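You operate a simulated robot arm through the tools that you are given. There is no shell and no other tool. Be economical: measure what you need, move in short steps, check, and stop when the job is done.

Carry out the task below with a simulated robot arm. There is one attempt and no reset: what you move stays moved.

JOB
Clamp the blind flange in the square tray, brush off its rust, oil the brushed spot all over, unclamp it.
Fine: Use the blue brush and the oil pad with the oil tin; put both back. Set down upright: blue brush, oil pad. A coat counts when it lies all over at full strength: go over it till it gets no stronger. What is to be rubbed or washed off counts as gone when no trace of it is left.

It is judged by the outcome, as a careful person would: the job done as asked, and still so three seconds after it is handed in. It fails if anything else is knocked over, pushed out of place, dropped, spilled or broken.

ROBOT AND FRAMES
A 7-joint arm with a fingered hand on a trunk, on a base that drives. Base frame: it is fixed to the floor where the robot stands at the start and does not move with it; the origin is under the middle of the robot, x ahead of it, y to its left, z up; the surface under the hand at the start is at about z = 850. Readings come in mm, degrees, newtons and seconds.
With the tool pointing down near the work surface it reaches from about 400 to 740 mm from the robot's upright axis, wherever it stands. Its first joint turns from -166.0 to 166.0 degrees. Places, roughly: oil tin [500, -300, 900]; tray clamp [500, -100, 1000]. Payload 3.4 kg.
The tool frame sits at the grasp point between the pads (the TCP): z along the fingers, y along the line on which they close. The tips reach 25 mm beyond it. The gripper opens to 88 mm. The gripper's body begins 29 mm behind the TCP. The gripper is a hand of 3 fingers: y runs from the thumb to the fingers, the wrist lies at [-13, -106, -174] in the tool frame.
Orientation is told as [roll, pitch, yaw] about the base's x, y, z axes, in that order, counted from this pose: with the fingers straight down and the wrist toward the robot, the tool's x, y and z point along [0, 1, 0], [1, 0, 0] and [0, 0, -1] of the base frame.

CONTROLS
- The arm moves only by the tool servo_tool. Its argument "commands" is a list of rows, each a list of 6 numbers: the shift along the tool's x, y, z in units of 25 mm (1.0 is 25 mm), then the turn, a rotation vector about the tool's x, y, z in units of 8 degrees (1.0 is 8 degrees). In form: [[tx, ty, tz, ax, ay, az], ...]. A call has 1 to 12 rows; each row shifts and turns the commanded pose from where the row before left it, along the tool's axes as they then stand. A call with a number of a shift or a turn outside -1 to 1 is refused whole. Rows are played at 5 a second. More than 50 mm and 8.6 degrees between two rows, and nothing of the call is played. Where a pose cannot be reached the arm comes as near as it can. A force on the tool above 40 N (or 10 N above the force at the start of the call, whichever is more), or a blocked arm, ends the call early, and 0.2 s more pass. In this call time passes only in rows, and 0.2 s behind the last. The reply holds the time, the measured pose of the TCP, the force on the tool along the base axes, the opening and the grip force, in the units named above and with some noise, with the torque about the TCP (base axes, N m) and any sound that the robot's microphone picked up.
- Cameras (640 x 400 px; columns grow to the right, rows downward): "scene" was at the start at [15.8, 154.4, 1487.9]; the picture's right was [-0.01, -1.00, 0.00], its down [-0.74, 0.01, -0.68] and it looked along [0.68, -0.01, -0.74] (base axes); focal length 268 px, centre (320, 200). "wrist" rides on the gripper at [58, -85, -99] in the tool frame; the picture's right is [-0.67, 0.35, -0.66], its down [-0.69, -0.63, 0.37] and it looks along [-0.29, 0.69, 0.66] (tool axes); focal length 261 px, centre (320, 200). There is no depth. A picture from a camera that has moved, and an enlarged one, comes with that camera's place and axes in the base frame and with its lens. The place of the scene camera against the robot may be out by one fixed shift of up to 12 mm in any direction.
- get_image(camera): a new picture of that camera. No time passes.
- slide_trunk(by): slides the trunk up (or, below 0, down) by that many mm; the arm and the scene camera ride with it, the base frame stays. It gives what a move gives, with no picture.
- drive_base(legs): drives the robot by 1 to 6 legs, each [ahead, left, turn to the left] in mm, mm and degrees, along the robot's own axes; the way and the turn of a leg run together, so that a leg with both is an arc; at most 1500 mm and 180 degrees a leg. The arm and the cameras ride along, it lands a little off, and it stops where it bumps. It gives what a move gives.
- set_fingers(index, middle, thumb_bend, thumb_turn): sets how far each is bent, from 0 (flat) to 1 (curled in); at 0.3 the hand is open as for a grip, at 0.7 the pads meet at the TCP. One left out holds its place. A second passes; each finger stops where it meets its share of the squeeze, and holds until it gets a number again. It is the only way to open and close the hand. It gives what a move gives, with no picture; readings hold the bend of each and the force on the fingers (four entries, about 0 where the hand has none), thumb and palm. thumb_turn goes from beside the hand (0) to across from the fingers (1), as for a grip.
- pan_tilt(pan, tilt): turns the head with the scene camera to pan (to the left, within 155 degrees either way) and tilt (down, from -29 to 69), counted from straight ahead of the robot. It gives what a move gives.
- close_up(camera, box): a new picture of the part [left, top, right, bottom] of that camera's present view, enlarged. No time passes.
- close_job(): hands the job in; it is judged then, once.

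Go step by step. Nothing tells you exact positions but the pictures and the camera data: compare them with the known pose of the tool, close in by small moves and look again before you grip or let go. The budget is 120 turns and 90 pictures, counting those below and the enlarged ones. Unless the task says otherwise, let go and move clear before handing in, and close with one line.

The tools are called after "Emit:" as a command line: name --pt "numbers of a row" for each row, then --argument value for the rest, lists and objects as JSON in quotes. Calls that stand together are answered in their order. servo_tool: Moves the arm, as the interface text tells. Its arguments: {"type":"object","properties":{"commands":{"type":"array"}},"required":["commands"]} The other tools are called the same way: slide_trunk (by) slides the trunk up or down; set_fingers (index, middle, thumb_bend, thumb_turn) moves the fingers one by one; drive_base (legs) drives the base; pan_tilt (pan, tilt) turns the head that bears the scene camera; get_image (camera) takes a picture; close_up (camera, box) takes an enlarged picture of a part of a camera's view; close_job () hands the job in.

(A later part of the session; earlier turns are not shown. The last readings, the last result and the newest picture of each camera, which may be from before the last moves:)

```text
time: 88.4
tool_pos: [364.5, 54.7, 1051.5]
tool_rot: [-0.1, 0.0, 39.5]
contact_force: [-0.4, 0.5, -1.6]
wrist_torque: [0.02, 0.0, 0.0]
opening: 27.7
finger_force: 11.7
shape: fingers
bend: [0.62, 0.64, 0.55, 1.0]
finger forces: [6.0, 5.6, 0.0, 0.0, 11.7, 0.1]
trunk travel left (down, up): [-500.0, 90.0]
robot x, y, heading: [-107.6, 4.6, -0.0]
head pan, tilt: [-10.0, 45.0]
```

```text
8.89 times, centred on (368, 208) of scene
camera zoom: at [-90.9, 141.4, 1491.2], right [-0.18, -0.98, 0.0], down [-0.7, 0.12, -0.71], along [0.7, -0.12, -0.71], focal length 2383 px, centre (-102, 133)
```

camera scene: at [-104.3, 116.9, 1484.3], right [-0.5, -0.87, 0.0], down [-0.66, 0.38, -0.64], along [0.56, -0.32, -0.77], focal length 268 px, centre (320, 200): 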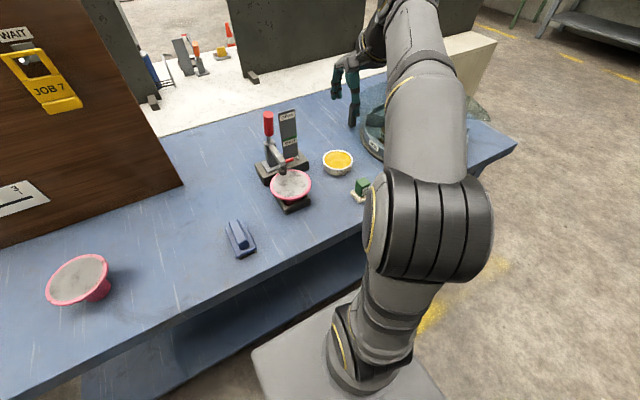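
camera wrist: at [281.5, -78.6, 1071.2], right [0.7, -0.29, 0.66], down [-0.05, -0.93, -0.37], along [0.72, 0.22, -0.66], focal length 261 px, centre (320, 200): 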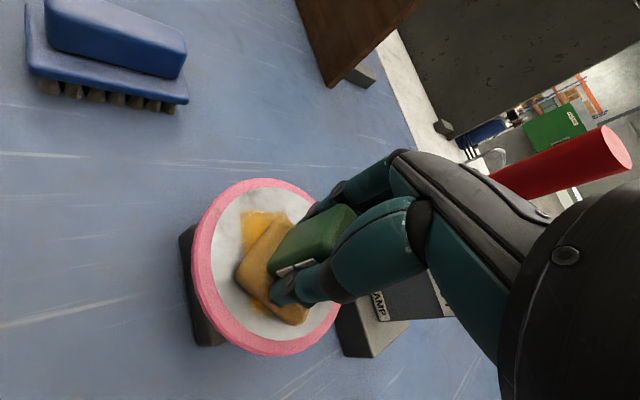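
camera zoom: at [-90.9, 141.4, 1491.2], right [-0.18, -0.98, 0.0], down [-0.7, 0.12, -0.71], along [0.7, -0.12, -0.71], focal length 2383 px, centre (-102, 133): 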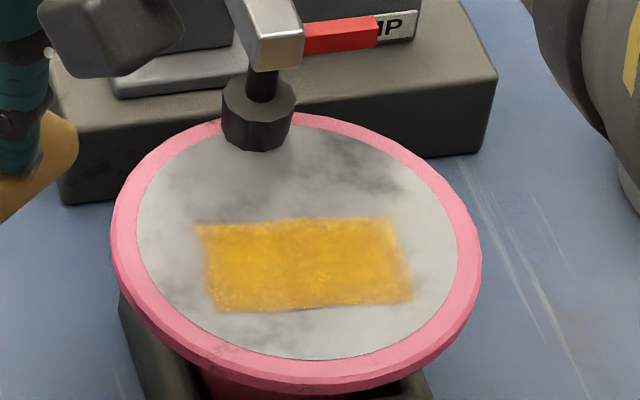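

Emit:
servo_tool --pt "0 0 0 0 0 1" --pt "0 0 0 0 0 1" --pt "0 0 0 0 0 1" --pt "0 0 0 0 0 1" --pt "0 0 0 0 0 0.95" --pt "-1 0.05 0 0 0 0" --pt "-1 0.05 0 0 0 0" --pt "-1 0.05 0 0 0 0" --pt "-1 0.05 0 0 0 0"

Emit:
servo_tool --pt "0 0 1 0 0 0" --pt "0 0 1 0 0 0" --pt "0 0 0.8 0 0 0" --pt "0 0 0.3 0 0 0" --pt "0 0 0.1 0 0 0"

Emit:
get_image --camera "wrist"

Emit:
close_up --camera "scene" --box '[335, 170, 400, 235]'

```text
time: 90.4
tool_pos: [366.9, -45.8, 1048.9]
tool_rot: [-0.1, 0.0, 0.2]
contact_force: [-0.4, 0.4, -1.1]
wrist_torque: [0.02, 0.02, -0.01]
opening: 27.7
finger_force: 11.7
shape: fingers
bend: [0.62, 0.64, 0.55, 1.0]
finger forces: [5.8, 5.6, 0.0, 0.0, 11.7, 0.1]
trunk travel left (down, up): [-500.0, 90.0]
robot x, y, heading: [-110.2, 2.5, 0.2]
head pan, tilt: [-10.0, 45.0]
```

```text
time: 91.6
tool_pos: [368.7, -45.6, 972.5]
tool_rot: [-0.1, -0.2, 0.0]
contact_force: [-0.5, 0.8, 10.3]
wrist_torque: [-0.03, -0.16, 0.02]
opening: 27.6
finger_force: 15.8
shape: fingers
bend: [0.62, 0.63, 0.55, 1.0]
finger forces: [5.2, 12.3, 0.0, 0.0, 14.1, 0.1]
trunk travel left (down, up): [-500.0, 90.0]
robot x, y, heading: [-106.8, -1.7, 0.1]
head pan, tilt: [-10.0, 45.0]
```

```text
27 pictures are left
camera wrist: at [282.7, 13.1, 1071.4], right [0.35, -0.67, 0.66], down [-0.63, -0.69, -0.37], along [0.7, -0.29, -0.66], focal length 261 px, centre (320, 200)
```

wrist: 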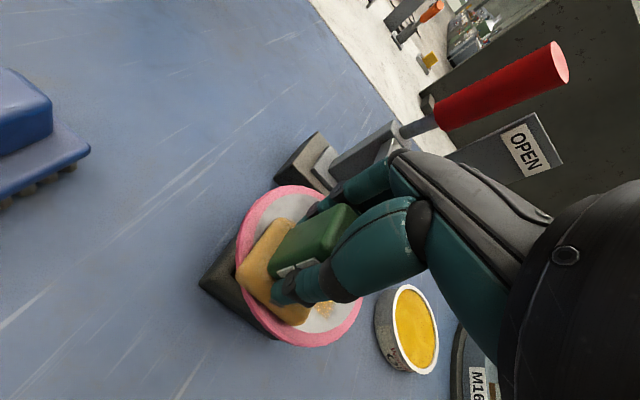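

```text
6.15 times, centred on (368, 202) of scene
camera zoom: at [-91.9, 141.4, 1491.4], right [-0.18, -0.98, 0.0], down [-0.7, 0.12, -0.71], along [0.7, -0.12, -0.71], focal length 1650 px, centre (28, 185)
```

zoom: 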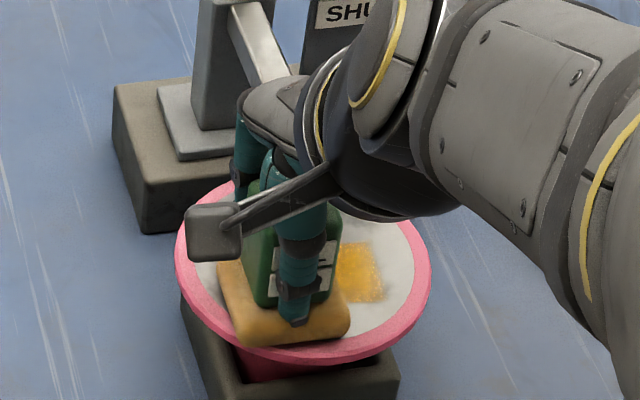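

Emit:
servo_tool --pt "-0.58 0 0 0 0 0" --pt "-0.58 0 0 0 0 0" --pt "-0.58 0 0 0 0 0" --pt "0.1 0.22 0 0 0 0" --pt "0.55 0 0 0 0 0" --pt "0.55 0 0 0 0 0" --pt "0.55 0 0 0 0 0" --pt "0 0.2 0 0 0 0" --pt "-0.58 0 0 0 0 0" --pt "-0.58 0 0 0 0 0" --pt "-0.6 0 0 0 0 0" --pt "0 -0.2 0 0 0 0"

Emit:
servo_tool --pt "0.58 0 0 0 0 0" --pt "0.58 0 0 0 0 0" --pt "0.58 0 0 0 0 0" --pt "0 0.15 0 0 0 0" --pt "-0.58 0 0 0 0 0" --pt "-0.58 0 0 0 0 0" --pt "-0.58 0 0 0 0 0" --pt "0 -0.3 0 0 0 0" --pt "0.58 0 0 0 0 0" --pt "0.58 0 0 0 0 0" --pt "0.58 0 0 0 0 0"

Emit:
servo_tool --pt "0 0 -0.6 0 0 0" --pt "0 0 -1 0 0 0" --pt "0 0 -1 0 0 0" --pt "0 0 -0.6 0 0 0" --pt "1 0 0 0 0 0" --pt "1 0 0 0 0 0" --pt "1 0 0 0 0 0" --pt "1 0 0 0 0 0" --pt "1 0 0 0 0 0"

Emit:
close_up --camera "scene" --box '[345, 185, 390, 230]'

```text
time: 94.2
tool_pos: [372.1, -90.7, 970.9]
tool_rot: [0.0, -0.2, 0.0]
contact_force: [3.7, 2.6, 21.8]
wrist_torque: [0.0, -0.6, 0.05]
opening: 27.6
finger_force: 25.0
shape: fingers
bend: [0.62, 0.62, 0.56, 1.0]
finger forces: [13.4, 22.2, 0.1, 0.1, 14.1, 0.0]
trunk travel left (down, up): [-500.0, 90.0]
robot x, y, heading: [-105.1, -2.5, 0.1]
head pan, tilt: [-10.0, 45.0]
```

```text
time: 96.6
tool_pos: [369.6, -46.8, 972.0]
tool_rot: [0.1, -0.1, 0.1]
contact_force: [0.1, -3.7, 12.5]
wrist_torque: [-0.19, -0.24, -0.04]
opening: 27.8
finger_force: 19.6
shape: fingers
bend: [0.62, 0.63, 0.55, 1.0]
finger forces: [6.8, 17.9, 0.1, 0.0, 14.6, 0.0]
trunk travel left (down, up): [-500.0, 90.0]
robot x, y, heading: [-111.2, 0.4, 0.2]
head pan, tilt: [-10.0, 45.0]
```

```text
time: 98.6
tool_pos: [370.8, 77.1, 1050.6]
tool_rot: [0.1, 0.1, 0.0]
contact_force: [0.7, -0.1, -0.5]
wrist_torque: [-0.04, 0.0, -0.03]
opening: 27.6
finger_force: 11.3
shape: fingers
bend: [0.61, 0.63, 0.55, 1.0]
finger forces: [5.7, 5.5, 0.0, 0.0, 11.4, 0.0]
trunk travel left (down, up): [-500.0, 90.0]
robot x, y, heading: [-105.3, -0.4, -0.1]
head pan, tilt: [-10.0, 45.0]
```

```text
8.89 times, centred on (368, 208) of scene
camera zoom: at [-90.8, 141.3, 1491.2], right [-0.18, -0.98, 0.0], down [-0.7, 0.12, -0.71], along [0.7, -0.12, -0.71], focal length 2383 px, centre (-102, 133)
```

zoom: 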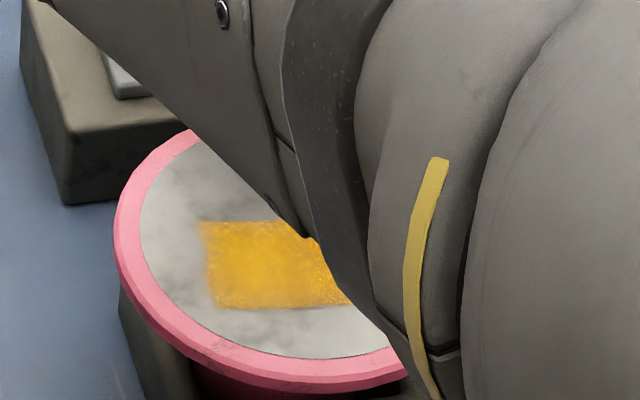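

Emit:
servo_tool --pt "-1 0 0 0 0 0" --pt "-1 0 0 0 0 0" --pt "-1 0 0 0 0 0" --pt "-1 0 0 0 0 0" --pt "-1 0 0 0 0 0" --pt "-1 0 0 0 0 0" --pt "-1 0 0 0 0 0" --pt "-1 0 0 0 0 0" --pt "-1 0 0 0 0 0" --pt "-1 0 0 0 0 0" --pt "-1 0 0 0 0 0" --pt "-1 0 0 0 0 0"

Emit:
servo_tool --pt "-0.8 0 0 0 0 0" --pt "-0.7 0.65 0.3 0 0 0" --pt "0 0.65 0.4 0 0 0" --pt "0 0.7 0.6 0 0 0" --pt "0 0.6 0.6 0 0 0"

Emit:
close_up --camera "scene" --box '[345, 185, 390, 230]'

Emit:
get_image --camera "wrist"

```text
time: 101.2
tool_pos: [368.9, -221.5, 1050.1]
tool_rot: [0.0, 0.0, 0.1]
contact_force: [-0.2, -0.4, -0.1]
wrist_torque: [-0.05, 0.02, -0.01]
opening: 27.6
finger_force: 11.6
shape: fingers
bend: [0.61, 0.63, 0.55, 1.0]
finger forces: [5.6, 5.5, 0.0, 0.0, 11.3, 0.1]
trunk travel left (down, up): [-500.0, 90.0]
robot x, y, heading: [-110.2, 0.4, 0.1]
head pan, tilt: [-10.0, 45.0]
```

```text
time: 102.4
tool_pos: [435.6, -260.0, 1002.1]
tool_rot: [0.0, 0.0, 0.0]
contact_force: [0.4, 0.0, -0.4]
wrist_torque: [-0.02, 0.01, -0.03]
opening: 27.5
finger_force: 11.0
shape: fingers
bend: [0.61, 0.63, 0.55, 1.0]
finger forces: [5.6, 5.3, 0.0, 0.0, 11.2, 0.0]
trunk travel left (down, up): [-500.0, 90.0]
robot x, y, heading: [-108.4, 1.3, -0.2]
head pan, tilt: [-10.0, 45.0]
```

```text
8.89 times, centred on (368, 208) of scene
camera zoom: at [-90.6, 141.0, 1491.2], right [-0.18, -0.98, 0.0], down [-0.7, 0.12, -0.71], along [0.7, -0.12, -0.71], focal length 2383 px, centre (-102, 133)
```

zoom: 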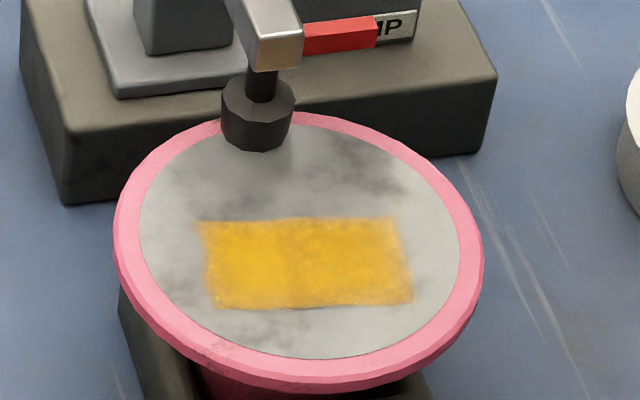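

```text
23 pictures are left
camera wrist: at [350.1, -202.1, 1102.1], right [0.35, -0.67, 0.66], down [-0.63, -0.69, -0.37], along [0.69, -0.28, -0.66], focal length 261 px, centre (320, 200)
```

wrist: 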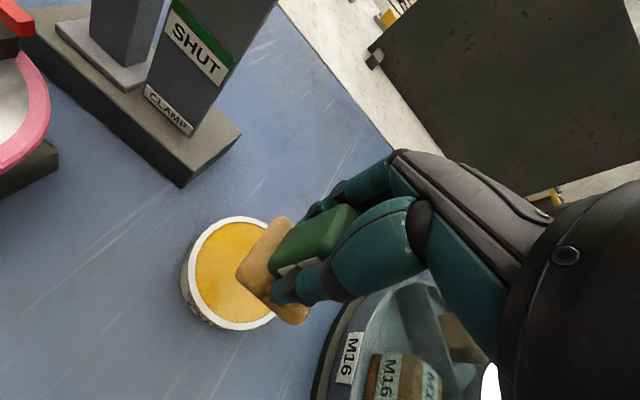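

Emit:
servo_tool --pt "0 0 1 0 0 0" --pt "0 0 1 0 0 0" --pt "0 0 0.8 0 0 0" --pt "0 0 0.3 0 0 0" --pt "0 0 0.1 0 0 0" --pt "0 0 0.1 0 0 0"

```text
time: 103.8
tool_pos: [435.8, -259.8, 921.0]
tool_rot: [-0.1, -0.1, 0.0]
contact_force: [0.7, 1.3, 6.0]
wrist_torque: [-0.03, -0.15, 0.03]
opening: 27.2
finger_force: 14.8
shape: fingers
bend: [0.62, 0.63, 0.55, 1.0]
finger forces: [5.1, 11.7, 0.0, 0.0, 12.9, 0.1]
trunk travel left (down, up): [-500.0, 90.0]
robot x, y, heading: [-111.6, 1.1, -0.4]
head pan, tilt: [-10.0, 45.0]
```

Emit:
servo_tool --pt "0 0 0.08 0 0 0" --pt "0 0 -0.4 0 0 0" --pt "0 0 -0.9 0 0 0" --pt "0 0 -1 0 0 0" --pt "0 0 -1 0 0 0" --pt "0 0 -1 0 0 0" --pt "0 -0.9 -0.2 0 0 0" --pt "0 -0.9 0 0 0 0" --pt "0 -0.85 0 0 0 0"

Emit:
servo_tool --pt "1 0 0 0 0 0" --pt "1 0 0 0 0 0" --pt "1 0 0 0 0 0" --pt "1 0 0 0 0 0" --pt "1 0 0 0 0 0" --pt "1 0 0 0 0 0" --pt "0.65 0 0 0 0 0" --pt "0 0 1 0 0 0" --pt "0 0 0.8 0 0 0" --pt "0 0 0.4 0 0 0"

```text
time: 105.8
tool_pos: [369.2, -259.9, 1030.8]
tool_rot: [0.0, 0.0, 0.1]
contact_force: [0.6, 0.1, -0.7]
wrist_torque: [0.0, -0.01, 0.01]
opening: 27.5
finger_force: 11.3
shape: fingers
bend: [0.62, 0.64, 0.55, 1.0]
finger forces: [5.9, 5.3, 0.0, 0.0, 11.5, 0.0]
trunk travel left (down, up): [-500.0, 90.0]
robot x, y, heading: [-108.5, 1.5, -0.2]
head pan, tilt: [-10.0, 45.0]
```

```text
time: 108.0
tool_pos: [369.4, -92.3, 976.7]
tool_rot: [0.0, 0.0, 0.0]
contact_force: [0.3, -0.2, -0.3]
wrist_torque: [0.03, 0.01, -0.01]
opening: 27.3
finger_force: 11.1
shape: fingers
bend: [0.62, 0.64, 0.55, 1.0]
finger forces: [5.7, 5.2, 0.0, 0.0, 11.3, 0.0]
trunk travel left (down, up): [-500.0, 90.0]
robot x, y, heading: [-103.9, -1.5, -0.2]
head pan, tilt: [-10.0, 45.0]
```

Emit:
servo_tool --pt "0 0 0.2 0 0 0" --pt "0.3 0 0.07 0 0 0" --pt "0.55 0 0 0 0 0" --pt "0.55 0 0 0 0 0" --pt "0.6 0 0 0 0 0" --pt "0 0.2 0 0 0 0" --pt "-0.5 0 0 0 0 0" --pt "-0.5 0 0 0 0 0" --pt "-0.5 0 0 0 0 0" --pt "-0.5 0 0 0 0 0" --pt "0 0.2 0 0 0 0" --pt "0.5 0 0 0 0 0"

Emit:
servo_tool --pt "0.5 0 0 0 0 0" --pt "0.5 0 0 0 0 0" --pt "0.5 -0.15 0 0 0 0" --pt "-0.5 0 0 0 0 0" --pt "-0.5 0 0 0 0 0" --pt "-0.5 0 0 0 0 0" --pt "-0.5 -0.2 0 0 0 0" --pt "0.5 0 0 0 0 0" --pt "0.5 0 0 0 0 0" --pt "0.5 0 0 0 0 0" --pt "0.5 0 0 0 0 0" --pt "0 0.2 0 0 0 0"

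Emit:
servo_tool --pt "-0.5 0 0 0 0 0" --pt "-0.5 0 0 0 0 0" --pt "-0.5 0 0 0 0 0" --pt "-0.5 0 0 0 0 0" --pt "0 0 -0.6 0 0 0" --pt "0 0 -1 0 0 0" --pt "0 0 -0.8 0 0 0" --pt "-1 0 0 0 0 0" --pt "-1 0 0 0 0 0" --pt "-1 0 0 0 0 0" --pt "-1 0 0 0 0 0" --pt "-1 0 0 0 0 0"

Emit:
close_up --camera "scene" --box '[345, 185, 390, 230]'

```text
time: 110.6
tool_pos: [378.0, -84.2, 970.9]
tool_rot: [-0.1, -0.3, -0.1]
contact_force: [-1.5, -4.8, 29.7]
wrist_torque: [-0.11, -0.48, -0.1]
opening: 27.6
finger_force: 28.5
shape: fingers
bend: [0.63, 0.64, 0.56, 1.0]
finger forces: [21.2, 16.6, 0.0, 0.1, 18.3, 0.0]
trunk travel left (down, up): [-500.0, 90.0]
robot x, y, heading: [-106.7, 0.9, -0.2]
head pan, tilt: [-10.0, 45.0]
```

```text
time: 113.2
tool_pos: [373.6, -41.1, 971.2]
tool_rot: [0.0, -0.1, 0.0]
contact_force: [-4.1, -2.4, 21.7]
wrist_torque: [-0.19, -0.24, -0.07]
opening: 28.2
finger_force: 24.8
shape: fingers
bend: [0.62, 0.63, 0.56, 1.0]
finger forces: [10.9, 16.9, 0.1, 0.1, 20.9, 0.1]
trunk travel left (down, up): [-500.0, 90.0]
robot x, y, heading: [-107.1, -1.1, -0.3]
head pan, tilt: [-10.0, 45.0]
```

```text
time: 115.8
tool_pos: [376.3, -218.4, 1027.2]
tool_rot: [-0.1, 0.0, 0.0]
contact_force: [-0.2, 1.1, -0.3]
wrist_torque: [0.0, -0.01, 0.02]
opening: 27.8
finger_force: 11.6
shape: fingers
bend: [0.61, 0.64, 0.56, 1.0]
finger forces: [6.0, 5.4, 0.1, 0.0, 12.1, 0.0]
trunk travel left (down, up): [-500.0, 90.0]
robot x, y, heading: [-105.8, 0.9, -0.3]
head pan, tilt: [-10.0, 45.0]
```

```text
8.89 times, centred on (368, 208) of scene
camera zoom: at [-90.8, 141.0, 1491.2], right [-0.18, -0.98, 0.0], down [-0.7, 0.12, -0.71], along [0.7, -0.12, -0.71], focal length 2383 px, centre (-102, 133)
```

zoom: 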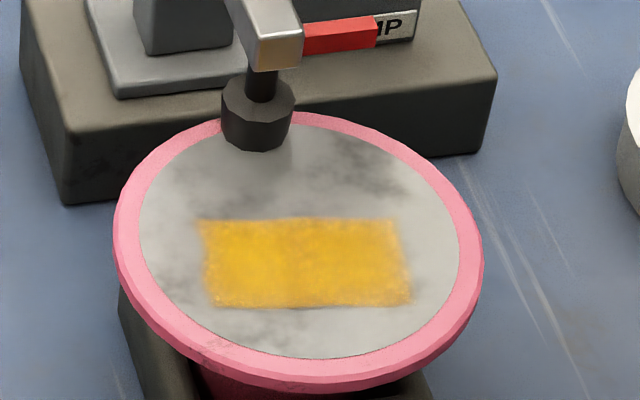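

Emit:
servo_tool --pt "1 0 0 0 0 0" --pt "1 0 0 0 0 0" --pt "1 0 0 0 0 0" --pt "1 0 0 0 0 0" --pt "0.8 0 0 0 0 0" --pt "0 0 1 0 0 0" --pt "0 0 0.8 0 0 0" --pt "0 0 0.3 0 0 0" --pt "0 0 0.17 0 0 0"

Emit:
servo_tool --pt "0.4 0 0 0 0 0" --pt "0.6 0 0 0 0 0" --pt "0.6 0 0 0 0 0" --pt "0.6 0 0 0 0 0" --pt "0 -0.2 0 0 0 0" --pt "-0.6 0 0 0 0 0" --pt "-0.6 0 0 0 0 0" --pt "-0.6 0 0 0 0 0" --pt "-0.4 0 0 0 0 0" --pt "0 -0.25 0 0 0 0" --pt "0.6 0 0 0 0 0" --pt "0.6 0 0 0 0 0"

Emit:
servo_tool --pt "0.6 0 0 0 0 0" --pt "0.4 0.2 0 0 0 0" --pt "-0.2 0.2 0 0 0 0" --pt "-0.6 0 0 0 0 0" --pt "-0.6 0 0 0 0 0" --pt "-0.6 0 0 0 0 0" --pt "-0.2 -0.1 0 0 0 0"

Emit:
servo_tool --pt "0 0 -0.6 0 0 0" --pt "0 0 -1 0 0 0" --pt "0 0 -0.8 0 0 0" --pt "-1 0 0 0 0 0" --pt "-1 0 0 0 0 0" --pt "-1 0 0 0 0 0" --pt "-1 0 0 0 0 0" --pt "-1 0 0 0 0 0"

Emit:
close_up --camera "scene" --box '[345, 185, 390, 230]'

```text
time: 117.8
tool_pos: [375.0, -98.0, 974.3]
tool_rot: [-0.1, 0.1, 0.1]
contact_force: [0.4, 0.5, 0.0]
wrist_torque: [0.0, 0.01, 0.01]
opening: 27.7
finger_force: 11.6
shape: fingers
bend: [0.61, 0.64, 0.56, 1.0]
finger forces: [6.0, 5.4, 0.0, 0.0, 12.1, 0.1]
trunk travel left (down, up): [-500.0, 90.0]
robot x, y, heading: [-106.8, -0.3, -0.1]
head pan, tilt: [-10.0, 45.0]
```

```text
time: 120.4
tool_pos: [365.6, -68.9, 972.8]
tool_rot: [0.0, -0.1, 0.0]
contact_force: [-0.1, -0.4, -0.1]
wrist_torque: [-0.05, -0.05, 0.01]
opening: 27.4
finger_force: 12.2
shape: fingers
bend: [0.61, 0.64, 0.56, 1.0]
finger forces: [6.0, 6.0, 0.0, 0.1, 12.3, 0.1]
trunk travel left (down, up): [-500.0, 90.0]
robot x, y, heading: [-105.4, 2.7, -0.3]
head pan, tilt: [-10.0, 45.0]
```

```text
time: 122.0
tool_pos: [371.0, -96.8, 973.5]
tool_rot: [0.0, 0.1, 0.1]
contact_force: [0.3, 0.0, 1.6]
wrist_torque: [-0.02, -0.07, 0.04]
opening: 27.8
finger_force: 12.7
shape: fingers
bend: [0.62, 0.64, 0.56, 1.0]
finger forces: [5.6, 7.7, 0.0, 0.0, 12.6, 0.0]
trunk travel left (down, up): [-500.0, 90.0]
robot x, y, heading: [-107.9, -0.3, 0.0]
head pan, tilt: [-10.0, 45.0]
```

```text
time: 123.8
tool_pos: [370.3, -223.4, 1032.2]
tool_rot: [0.0, 0.1, 0.0]
contact_force: [-0.2, -0.5, -0.3]
wrist_torque: [0.01, -0.01, -0.03]
opening: 27.5
finger_force: 11.7
shape: fingers
bend: [0.62, 0.64, 0.56, 1.0]
finger forces: [5.8, 5.4, 0.0, 0.0, 11.9, 0.0]
trunk travel left (down, up): [-500.0, 90.0]
robot x, y, heading: [-106.1, 2.3, 0.0]
head pan, tilt: [-10.0, 45.0]
```

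```text
8.89 times, centred on (368, 208) of scene
camera zoom: at [-90.8, 141.0, 1491.2], right [-0.18, -0.98, 0.0], down [-0.7, 0.12, -0.71], along [0.7, -0.12, -0.71], focal length 2383 px, centre (-102, 133)
```

zoom: 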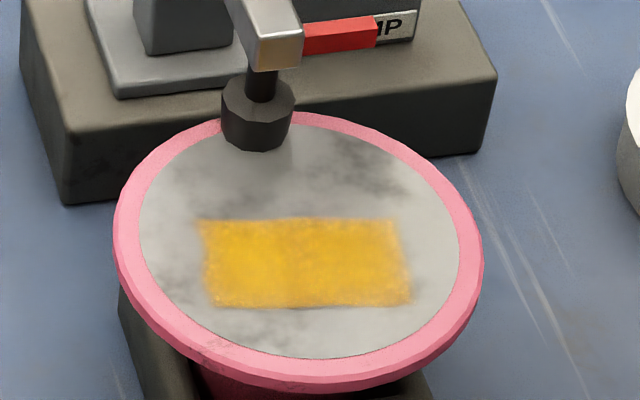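

That last pass pressed too lightly; I repeat it with proper pressure to be sure that the coat gets no stronger.

Emit:
servo_tool --pt "1 0.2 0 0 0 0" --pt "1 0 0 0 0 0" --pt "1 0 0 0 0 0" --pt "1 0 0 0 0 0" --pt "1 0 0 0 0 0" --pt "0 0 1 0 0 0" --pt "0 0 0.8 0 0 0" --pt "0 0 0.5 0 0 0" --pt "0 0 0.15 0 0 0"

Emit:
servo_tool --pt "0.6 0 0 0 0 0" --pt "0.6 0 0 0 0 0" --pt "0.6 0 0 0 0 0" --pt "0.3 0 0 0 0 0" --pt "0 -0.2 0 0 0 0" --pt "-0.6 0 0 0 0 0" --pt "-0.6 0 0 0 0 0" --pt "-0.6 0 0 0 0 0" --pt "-0.4 0 0 0 0 0" --pt "0 -0.25 0 0 0 0" --pt "0.6 0 0 0 0 0" --pt "0.6 0 0 0 0 0"

Emit:
servo_tool --pt "0.6 0 0 0 0 0" --pt "0.4 0.2 0 0 0 0" --pt "-0.2 0.3 0 0 0 0" --pt "-0.6 0 0 0 0 0" --pt "-0.6 0 0 0 0 0" --pt "-0.6 0 0 0 0 0" --pt "-0.2 -0.1 0 0 0 0" --pt "0.3 0 0 0 0 0"

Emit:
servo_tool --pt "0 0 -0.6 0 0 0" --pt "0 0 -1 0 0 0" --pt "0 0 -0.8 0 0 0" --pt "-1 0 0 0 0 0" --pt "-1 0 0 0 0 0" --pt "-1 0 0 0 0 0" --pt "-1 0 0 0 0 0" --pt "-1 0 0 0 0 0"

Emit:
close_up --camera "scene" --box '[345, 185, 390, 230]'

```text
time: 125.8
tool_pos: [376.5, -98.0, 972.9]
tool_rot: [0.1, -0.1, 0.0]
contact_force: [0.7, 0.6, 6.2]
wrist_torque: [-0.1, -0.13, 0.0]
opening: 27.5
finger_force: 15.3
shape: fingers
bend: [0.62, 0.63, 0.56, 1.0]
finger forces: [5.1, 11.6, 0.0, 0.0, 13.4, 0.0]
trunk travel left (down, up): [-500.0, 90.0]
robot x, y, heading: [-108.4, 1.5, -0.3]
head pan, tilt: [-10.0, 45.0]
```

```text
time: 128.4
tool_pos: [365.0, -69.6, 971.5]
tool_rot: [0.0, 0.0, -0.1]
contact_force: [-0.5, -4.8, 9.7]
wrist_torque: [-0.17, -0.16, -0.08]
opening: 27.4
finger_force: 17.8
shape: fingers
bend: [0.62, 0.63, 0.56, 1.0]
finger forces: [6.6, 14.9, 0.1, 0.1, 14.2, 0.1]
trunk travel left (down, up): [-500.0, 90.0]
robot x, y, heading: [-105.6, -1.8, 0.1]
head pan, tilt: [-10.0, 45.0]
```

```text
time: 130.2
tool_pos: [373.4, -92.7, 972.0]
tool_rot: [0.0, 0.0, 0.0]
contact_force: [-0.7, -2.5, 6.1]
wrist_torque: [-0.11, -0.1, -0.05]
opening: 27.5
finger_force: 15.8
shape: fingers
bend: [0.62, 0.63, 0.55, 1.0]
finger forces: [6.0, 12.5, 0.1, 0.0, 13.6, 0.0]
trunk travel left (down, up): [-500.0, 90.0]
robot x, y, heading: [-109.1, -0.5, -0.1]
head pan, tilt: [-10.0, 45.0]
```

```text
time: 132.0
tool_pos: [375.0, -218.0, 1032.4]
tool_rot: [-0.1, 0.0, 0.1]
contact_force: [-0.1, -0.4, -0.7]
wrist_torque: [0.0, 0.01, 0.01]
opening: 27.3
finger_force: 11.3
shape: fingers
bend: [0.62, 0.64, 0.55, 1.0]
finger forces: [5.9, 5.5, 0.0, 0.0, 11.7, 0.0]
trunk travel left (down, up): [-500.0, 90.0]
robot x, y, heading: [-106.3, -1.9, 0.1]
head pan, tilt: [-10.0, 45.0]
```

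```text
8.89 times, centred on (368, 208) of scene
camera zoom: at [-90.8, 140.9, 1491.2], right [-0.18, -0.98, 0.0], down [-0.7, 0.12, -0.71], along [0.7, -0.12, -0.71], focal length 2383 px, centre (-102, 133)
```

zoom: 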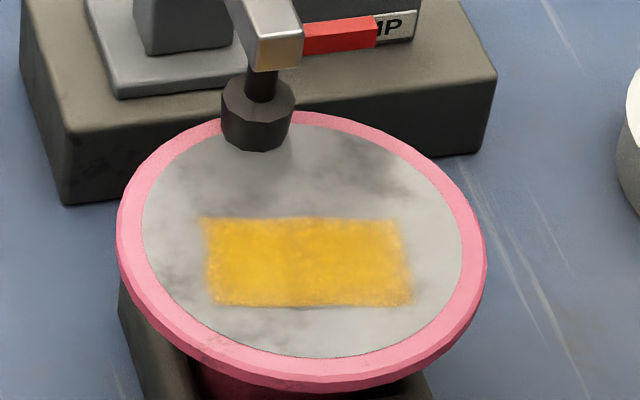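

Emit:
close_up --camera "scene" --box '[352, 204, 382, 224]'

```text
16.00 times, centred on (367, 214) of scene
camera zoom: at [-90.8, 140.9, 1491.2], right [-0.18, -0.98, 0.0], down [-0.7, 0.12, -0.71], along [0.7, -0.12, -0.71], focal length 4289 px, centre (-432, -24)
```

zoom: 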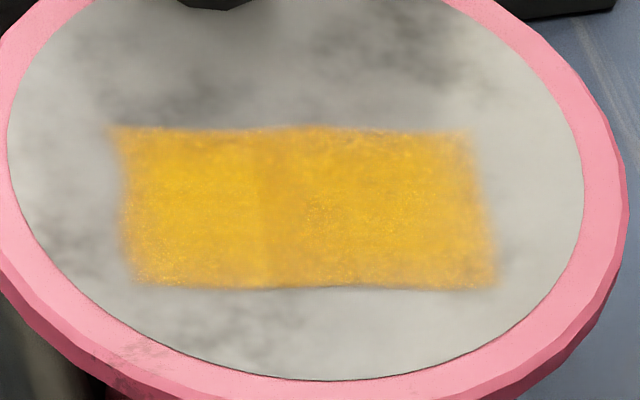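

The coat looks even; one more pass with fresh oil will confirm that it is at full strength.

Emit:
servo_tool --pt "-0.8 0 0 0 0 0" --pt "-0.9 0.65 0 0 0 0" --pt "0 0.8 0 0 0 0" --pt "0 0.8 0.4 0 0 0" --pt "0 0.2 1 0 0 0" --pt "0 0 1 0 0 0" --pt "0 0 1 0 0 0" --pt "0 0 0.6 0 0 0" --pt "0 0 0.25 0 0 0" --pt "0 0 0.15 0 0 0" --pt "0 0 0.1 0 0 0" --pt "0 0 0.08 0 0 0"

Emit:
get_image --camera "wrist"

```text
time: 134.6
tool_pos: [436.4, -260.2, 920.8]
tool_rot: [-0.3, -0.4, 0.1]
contact_force: [0.5, 0.4, 22.9]
wrist_torque: [-0.02, -0.46, 0.03]
opening: 27.6
finger_force: 22.7
shape: fingers
bend: [0.62, 0.63, 0.55, 1.0]
finger forces: [11.6, 18.5, 0.0, 0.0, 16.0, 0.0]
trunk travel left (down, up): [-500.0, 90.0]
robot x, y, heading: [-109.1, 2.5, -0.1]
head pan, tilt: [-10.0, 45.0]
```

```text
18 pictures are left
camera wrist: at [350.2, -200.9, 1019.1], right [0.34, -0.67, 0.66], down [-0.63, -0.69, -0.37], along [0.7, -0.29, -0.66], focal length 261 px, centre (320, 200)
```

wrist: 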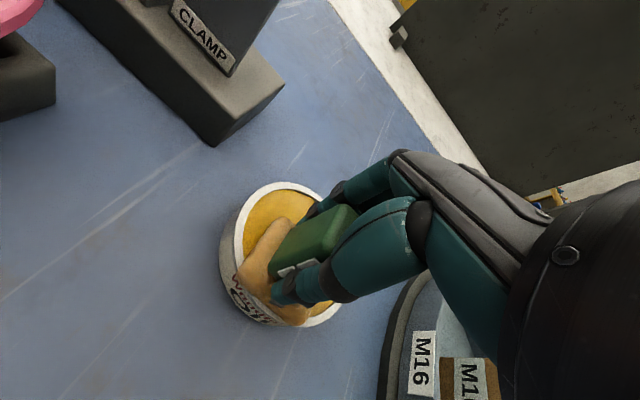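

Emit:
servo_tool --pt "0 0 -0.4 0 0 0" --pt "0 0 -0.9 0 0 0" --pt "0 0 -1 0 0 0" --pt "0 0 -1 0 0 0" --pt "0 0 -1 0 0 0" --pt "0 -0.8 -0.2 0 0 0" --pt "0 -0.8 0 0 0 0" --pt "0 -0.8 0 0 0 0" --pt "1 0 0 0 0 0" --pt "1 0 0 0 0 0" --pt "1 0 0 0 0 0" --pt "1 0 0 0 0 0"

Emit:
servo_tool --pt "1 0 0 0 0 0" --pt "1 0 0 0 0 0" --pt "0.5 0 0 0 0 0" --pt "0 0 1 0 0 0" --pt "0 0 0.9 0 0 0" --pt "0 0 0.35 0 0 0" --pt "0 0 0.15 0 0 0"

```text
time: 137.2
tool_pos: [375.2, -161.1, 1029.7]
tool_rot: [-0.1, 0.0, -0.1]
contact_force: [0.2, 0.5, -1.2]
wrist_torque: [0.01, -0.02, 0.02]
opening: 27.1
finger_force: 11.3
shape: fingers
bend: [0.62, 0.64, 0.55, 1.0]
finger forces: [5.8, 5.1, 0.1, 0.0, 11.8, 0.1]
trunk travel left (down, up): [-500.0, 90.0]
robot x, y, heading: [-107.2, -3.7, -0.2]
head pan, tilt: [-10.0, 45.0]
```

```text
time: 138.8
tool_pos: [375.9, -98.6, 972.1]
tool_rot: [-0.1, -0.3, 0.0]
contact_force: [-0.8, 1.1, 13.5]
wrist_torque: [-0.09, -0.23, 0.04]
opening: 27.1
finger_force: 18.0
shape: fingers
bend: [0.62, 0.63, 0.55, 1.0]
finger forces: [5.2, 16.7, 0.0, 0.0, 15.9, 0.2]
trunk travel left (down, up): [-500.0, 90.0]
robot x, y, heading: [-102.2, 0.2, 0.0]
head pan, tilt: [-10.0, 45.0]
```

Emit:
servo_tool --pt "0.6 0 0 0 0 0" --pt "0.6 0 0 0 0 0" --pt "0.6 0 0 0 0 0" --pt "0.3 0 0 0 0 0" --pt "0 -0.2 0 0 0 0" --pt "-0.6 0 0 0 0 0" --pt "-0.6 0 0 0 0 0" --pt "-0.6 0 0 0 0 0" --pt "-0.4 0 0 0 0 0" --pt "0 -0.25 0 0 0 0" --pt "0.6 0 0 0 0 0" --pt "0.6 0 0 0 0 0"

Emit:
servo_tool --pt "0.6 0 0 0 0 0" --pt "0.4 0.2 0 0 0 0" --pt "-0.2 0.3 0 0 0 0" --pt "-0.6 0 0 0 0 0" --pt "-0.6 0 0 0 0 0" --pt "-0.6 0 0 0 0 0" --pt "-0.2 -0.1 0 0 0 0" --pt "0.3 0 0 0 0 0"

Emit:
servo_tool --pt "0 0 -0.6 0 0 0" --pt "0 0 -1 0 0 0" --pt "0 0 -0.8 0 0 0" --pt "-1 -0.3 0 0 0 0" --pt "-1 -0.5 0 0 0 0" --pt "-1 -0.5 0 0 0 0" --pt "-1 -0.5 0 0 0 0" --pt "-1 -0.5 0 0 0 0" --pt "-1 -0.5 0 0 0 0"

Emit:
close_up --camera "scene" --box '[352, 204, 382, 224]'

```text
time: 141.4
tool_pos: [363.4, -72.1, 970.1]
tool_rot: [0.0, -0.4, 0.0]
contact_force: [0.1, -5.2, 29.1]
wrist_torque: [-0.11, -0.54, -0.1]
opening: 27.8
finger_force: 30.5
shape: fingers
bend: [0.61, 0.63, 0.55, 1.0]
finger forces: [26.8, 18.0, 0.0, 0.0, 16.0, 0.1]
trunk travel left (down, up): [-500.0, 90.0]
robot x, y, heading: [-109.7, 2.3, 0.0]
head pan, tilt: [-10.0, 45.0]
```

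```text
time: 143.2
tool_pos: [374.4, -95.7, 970.5]
tool_rot: [-0.2, -0.2, -0.1]
contact_force: [1.5, -6.3, 22.5]
wrist_torque: [-0.18, -0.5, -0.06]
opening: 27.3
finger_force: 25.4
shape: fingers
bend: [0.62, 0.63, 0.55, 1.0]
finger forces: [16.4, 19.7, 0.0, 0.1, 14.8, 0.0]
trunk travel left (down, up): [-500.0, 90.0]
robot x, y, heading: [-107.2, -0.4, 0.1]
head pan, tilt: [-10.0, 45.0]
```

```text
time: 145.2
tool_pos: [306.3, -242.6, 1030.2]
tool_rot: [0.0, -0.1, 0.1]
contact_force: [0.0, -0.8, -0.5]
wrist_torque: [0.0, 0.0, 0.01]
opening: 27.7
finger_force: 12.2
shape: fingers
bend: [0.62, 0.64, 0.55, 1.0]
finger forces: [6.0, 5.6, 0.1, 0.0, 12.0, 0.0]
trunk travel left (down, up): [-500.0, 90.0]
robot x, y, heading: [-109.7, 3.3, -0.1]
head pan, tilt: [-10.0, 45.0]
```

```text
16.00 times, centred on (367, 214) of scene
camera zoom: at [-90.9, 141.0, 1491.2], right [-0.18, -0.98, 0.0], down [-0.7, 0.12, -0.71], along [0.7, -0.12, -0.71], focal length 4289 px, centre (-432, -24)
```

zoom: 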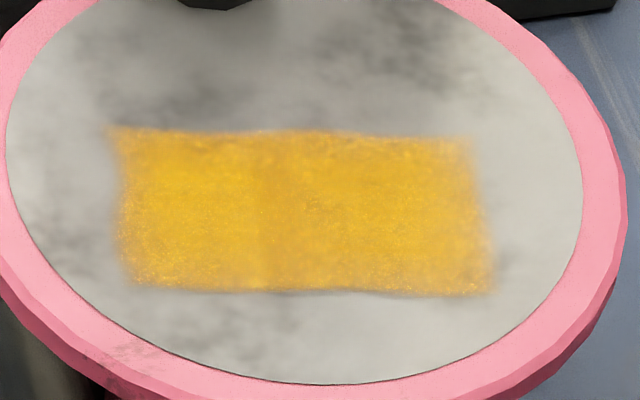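

Coat unchanged, so it is at full strength. Now I put the oil pad back at its place.

Emit:
servo_tool --pt "-0.49 -0.27 0 0 0 0" --pt "0 0 1 0 0 0" --pt "0 0 1 0 0 0" --pt "0 0 1 0 0 0" --pt "0 0 1 0 0 0" --pt "0 0 0.8 0 0 0" --pt "0 0 0.3 0 0 0" --pt "0 0 0.15 0 0 0" --pt "0 0 0.1 0 0 0"

Emit:
get_image --camera "wrist"

```text
time: 147.2
tool_pos: [298.2, -254.7, 895.3]
tool_rot: [0.0, 0.0, 0.0]
contact_force: [0.4, 0.8, -0.1]
wrist_torque: [-0.01, -0.02, 0.02]
opening: 27.6
finger_force: 12.0
shape: fingers
bend: [0.62, 0.64, 0.55, 1.0]
finger forces: [5.9, 5.8, 0.0, 0.1, 12.0, 0.0]
trunk travel left (down, up): [-500.0, 90.0]
robot x, y, heading: [-107.7, 0.1, -0.0]
head pan, tilt: [-10.0, 45.0]
```

```text
16 pictures are left
camera wrist: at [212.7, -196.4, 994.6], right [0.35, -0.67, 0.66], down [-0.63, -0.69, -0.37], along [0.69, -0.28, -0.66], focal length 261 px, centre (320, 200)
```

wrist: 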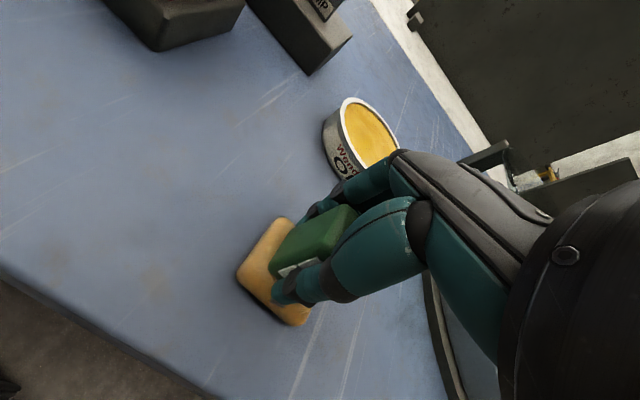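

Emit:
servo_tool --pt "0 0 0.08 0 0 0" --pt "0 0 0.06 0 0 0"

```text
time: 147.8
tool_pos: [298.7, -254.6, 893.1]
tool_rot: [-0.1, -0.2, 0.0]
contact_force: [-0.9, 1.0, 16.0]
wrist_torque: [-0.08, -0.27, 0.02]
opening: 27.3
finger_force: 20.7
shape: fingers
bend: [0.62, 0.63, 0.55, 1.0]
finger forces: [6.2, 17.0, 0.0, 0.0, 17.3, 0.0]
trunk travel left (down, up): [-500.0, 90.0]
robot x, y, heading: [-109.1, -0.3, -0.2]
head pan, tilt: [-10.0, 45.0]
```

Emit:
set_fingers --index 0.4 --middle 0.4 --thumb_bend 0.4

Emit:
servo_tool --pt "0 0 -0.6 0 0 0" --pt "0 0 -1 0 0 0" --pt "0 0 -1 0 0 0" --pt "0 0 -1 0 0 0" --pt "0 0 -1 0 0 0" --pt "0 0 -1 0 0 0" --pt "0 0 -1 0 0 0" --pt "0 0 -1 0 0 0" --pt "0 0 -1 0 0 0" --pt "0 0 -1 0 0 0" --pt "0 0 -1 0 0 0" --pt "0 0 -1 0 0 0"

Emit:
get_image --camera "wrist"

```text
time: 148.8
tool_pos: [299.0, -255.1, 890.8]
tool_rot: [0.0, 0.0, 0.0]
contact_force: [0.9, -1.1, -0.1]
wrist_torque: [0.0, -0.01, -0.01]
opening: 62.7
finger_force: 0.0
shape: fingers
bend: [0.4, 0.4, 0.4, 0.99]
finger forces: [0.1, 0.0, 0.0, 0.0, 0.0, 0.0]
trunk travel left (down, up): [-500.0, 90.0]
robot x, y, heading: [-108.5, -0.5, -0.1]
head pan, tilt: [-10.0, 45.0]
```

```text
time: 151.4
tool_pos: [298.1, -255.6, 1179.6]
tool_rot: [0.1, 0.0, 0.0]
contact_force: [0.5, 0.2, 0.3]
wrist_torque: [-0.02, -0.02, 0.0]
opening: 63.1
finger_force: 0.1
shape: fingers
bend: [0.4, 0.4, 0.4, 0.99]
finger forces: [0.1, 0.0, 0.0, 0.1, 0.0, 0.0]
trunk travel left (down, up): [-500.0, 90.0]
robot x, y, heading: [-105.6, -0.4, -0.3]
head pan, tilt: [-10.0, 45.0]
```

```text
15 pictures are left
camera wrist: at [213.1, -196.1, 1280.6], right [0.35, -0.67, 0.66], down [-0.63, -0.69, -0.37], along [0.69, -0.28, -0.66], focal length 261 px, centre (320, 200)
```

wrist: 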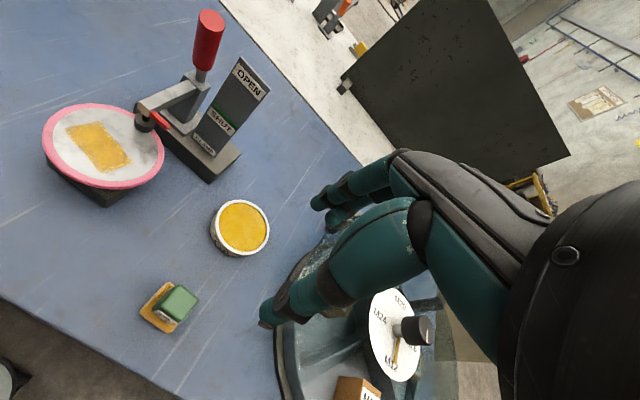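

Emit:
set_fingers --index 0.7 --middle 0.7 --thumb_bend 0.7

Emit:
drive_base --legs '[[60, 0, 0]]'

Emit:
servo_tool --pt "1 0 0 0 0 0" --pt "1 0 0 0 0 0" --pt "1 0 0 0 0 0" --pt "1 0 0 0 0 0" --pt "1 0 0 0 0 0" --pt "1 0 0 0 0 0" --pt "1 0 0 0 0 0" --pt "0.6 0.4 0 0 0 0" --pt "0 0.8 0 0 0 0"

Emit:
get_image --camera "wrist"

Emit:
get_image --camera "scene"

```text
time: 152.4
tool_pos: [298.7, -253.7, 1180.7]
tool_rot: [-0.1, 0.0, 0.0]
contact_force: [0.1, 0.0, 0.1]
wrist_torque: [0.01, 0.01, -0.01]
opening: 0.0
finger_force: 0.1
shape: fingers
bend: [0.7, 0.7, 0.7, 1.0]
finger forces: [0.1, 0.0, 0.0, 0.0, 0.1, 0.0]
trunk travel left (down, up): [-500.0, 90.0]
robot x, y, heading: [-106.2, 0.8, -0.1]
head pan, tilt: [-10.0, 45.0]
```

```text
time: 153.4
tool_pos: [358.5, -256.4, 1180.9]
tool_rot: [0.0, 0.1, 0.0]
contact_force: [0.0, 0.0, -0.2]
wrist_torque: [0.03, 0.0, 0.02]
opening: 0.0
finger_force: 0.1
shape: fingers
bend: [0.7, 0.7, 0.7, 1.0]
finger forces: [0.0, 0.0, 0.0, 0.0, 0.0, 0.1]
trunk travel left (down, up): [-500.0, 90.0]
robot x, y, heading: [-52.8, 0.7, -0.1]
head pan, tilt: [-10.0, 45.0]
```

```text
time: 155.4
tool_pos: [388.2, -63.1, 1179.7]
tool_rot: [0.0, 0.0, 0.1]
contact_force: [0.3, -0.2, -0.1]
wrist_torque: [0.0, 0.01, -0.03]
opening: 0.1
finger_force: 0.1
shape: fingers
bend: [0.7, 0.7, 0.7, 1.0]
finger forces: [0.1, 0.1, 0.0, 0.1, 0.0, 0.1]
trunk travel left (down, up): [-500.0, 90.0]
robot x, y, heading: [-49.4, 4.1, -0.1]
head pan, tilt: [-10.0, 45.0]
```

```text
14 pictures are left
camera wrist: at [302.8, -5.8, 1280.1], right [0.35, -0.67, 0.66], down [-0.63, -0.69, -0.37], along [0.69, -0.28, -0.66], focal length 261 px, centre (320, 200)
```

wrist: 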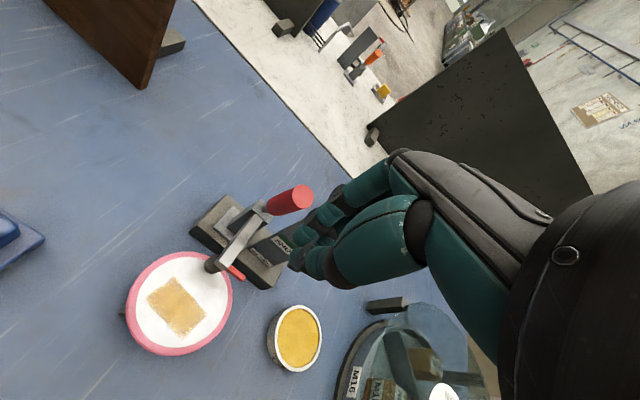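

```text
13 pictures are left
camera scene: at [-31.5, 141.0, 1491.2], right [-0.18, -0.98, 0.0], down [-0.7, 0.12, -0.71], along [0.7, -0.12, -0.71], focal length 268 px, centre (320, 200)
```

scene: 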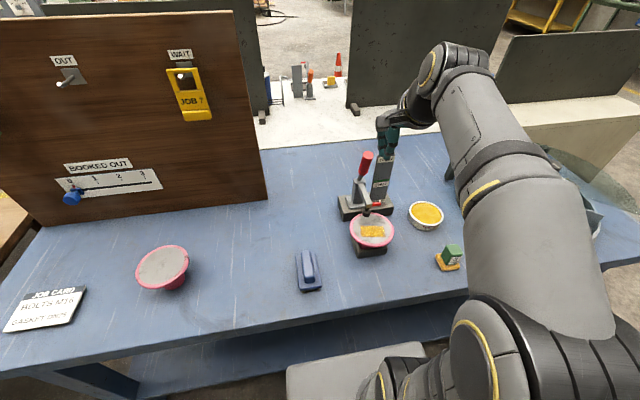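

Emit:
servo_tool --pt "-0.1 0.2 1 0 0 0" --pt "0 0 1 0 0 0" --pt "0 0 1 0 0 0" --pt "0 0 1 0 0 0" --pt "0 0 0.7 0 0 0"

Emit:
servo_tool --pt "0 0.5 0 0 0 0" --pt "0 0.5 0 0 0 0" --pt "0 0.4 0 0 0 0" --pt "0 0.4 0 0 0 0"

Emit:
get_image --camera "wrist"

Emit:
close_up --camera "scene" --box '[320, 110, 450, 260]'

```text
time: 156.6
tool_pos: [393.8, -64.8, 1063.7]
tool_rot: [0.0, 0.0, 0.0]
contact_force: [0.3, -0.5, 0.3]
wrist_torque: [-0.02, 0.0, 0.0]
opening: 0.1
finger_force: 0.1
shape: fingers
bend: [0.7, 0.7, 0.7, 1.0]
finger forces: [0.0, 0.0, 0.0, 0.1, 0.0, 0.0]
trunk travel left (down, up): [-500.0, 90.0]
robot x, y, heading: [-46.7, 0.1, -0.2]
head pan, tilt: [-10.0, 45.0]
```

```text
time: 157.6
tool_pos: [437.2, -67.1, 1064.5]
tool_rot: [0.0, 0.0, 0.0]
contact_force: [-0.3, -0.4, 0.6]
wrist_torque: [0.07, 0.0, -0.06]
opening: 0.1
finger_force: 0.5
shape: fingers
bend: [0.7, 0.7, 0.7, 1.0]
finger forces: [0.0, 0.3, 0.0, 0.0, 0.1, 0.0]
trunk travel left (down, up): [-500.0, 90.0]
robot x, y, heading: [-45.7, -2.8, -0.1]
head pan, tilt: [-10.0, 45.0]
```

```text
12 pictures are left
camera wrist: at [352.5, -8.3, 1163.3], right [0.35, -0.67, 0.66], down [-0.63, -0.69, -0.37], along [0.7, -0.28, -0.66], focal length 261 px, centre (320, 200)
```

wrist: 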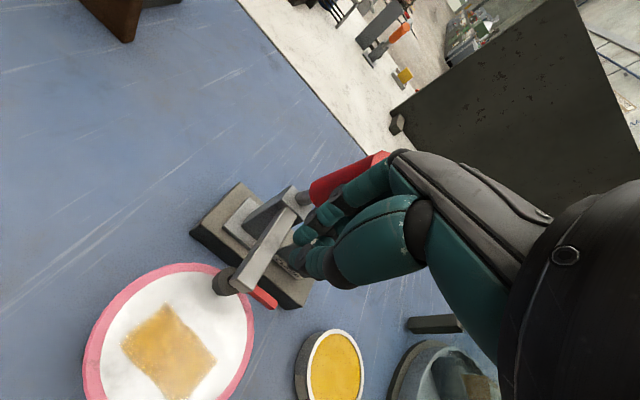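

```text
2.67 times, centred on (385, 185) of scene
camera zoom: at [-31.9, 141.0, 1491.2], right [-0.18, -0.98, 0.0], down [-0.7, 0.12, -0.71], along [0.7, -0.12, -0.71], focal length 715 px, centre (147, 240)
```

zoom: 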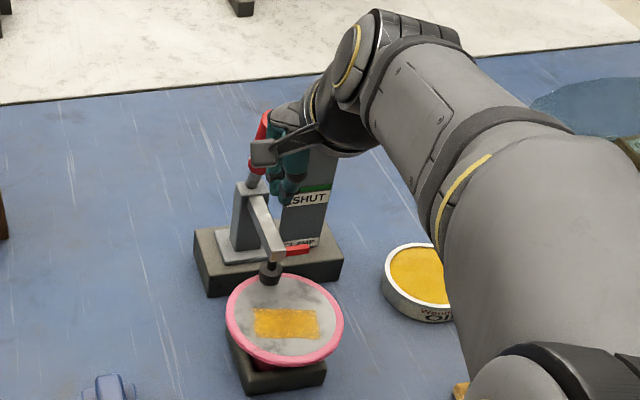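

Emit:
servo_tool --pt "0.2 -0.1 0 0 0 0" --pt "0 0.6 0 0 0 0" --pt "0 0.6 0 0 0 0" --pt "0 0.6 0 0 0 0"

Emit:
get_image --camera "wrist"

```text
time: 158.6
tool_pos: [479.2, -62.3, 1064.0]
tool_rot: [0.0, 0.0, 0.1]
contact_force: [0.2, -0.1, -1.2]
wrist_torque: [0.01, 0.04, -0.03]
opening: 0.0
finger_force: 0.0
shape: fingers
bend: [0.7, 0.7, 0.7, 1.0]
finger forces: [0.0, 0.1, 0.1, 0.0, 0.1, 0.1]
trunk travel left (down, up): [-500.0, 90.0]
robot x, y, heading: [-50.6, -1.9, 0.1]
head pan, tilt: [-10.0, 45.0]
```

```text
10 pictures are left
camera wrist: at [394.4, -4.0, 1163.3], right [0.35, -0.67, 0.66], down [-0.63, -0.69, -0.37], along [0.69, -0.28, -0.66], focal length 261 px, centre (320, 200)
```

wrist: 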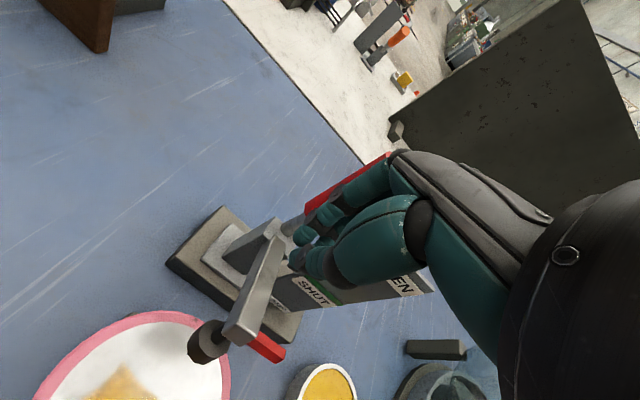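

Emit:
servo_tool --pt "0 0.6 0 0 0 0" --pt "0 0.6 0 0 0 0" --pt "0 0.5 0 0 0 0"

Emit:
get_image --camera "wrist"

```text
time: 159.4
tool_pos: [522.5, -63.3, 1062.8]
tool_rot: [0.0, 0.1, 0.1]
contact_force: [-0.1, 0.5, -0.2]
wrist_torque: [-0.02, 0.0, 0.01]
opening: 0.1
finger_force: 0.1
shape: fingers
bend: [0.7, 0.7, 0.7, 1.0]
finger forces: [0.0, 0.1, 0.0, 0.1, 0.1, 0.0]
trunk travel left (down, up): [-500.0, 90.0]
robot x, y, heading: [-48.3, -2.4, -0.1]
head pan, tilt: [-10.0, 45.0]
```

```text
9 pictures are left
camera wrist: at [437.4, -4.5, 1162.9], right [0.35, -0.67, 0.66], down [-0.63, -0.69, -0.37], along [0.69, -0.28, -0.66], focal length 261 px, centre (320, 200)
```

wrist: 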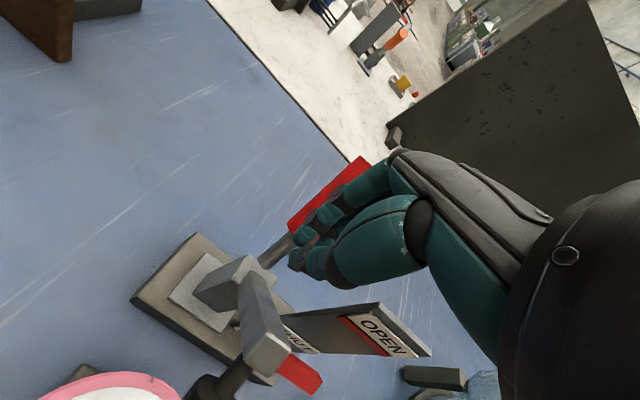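

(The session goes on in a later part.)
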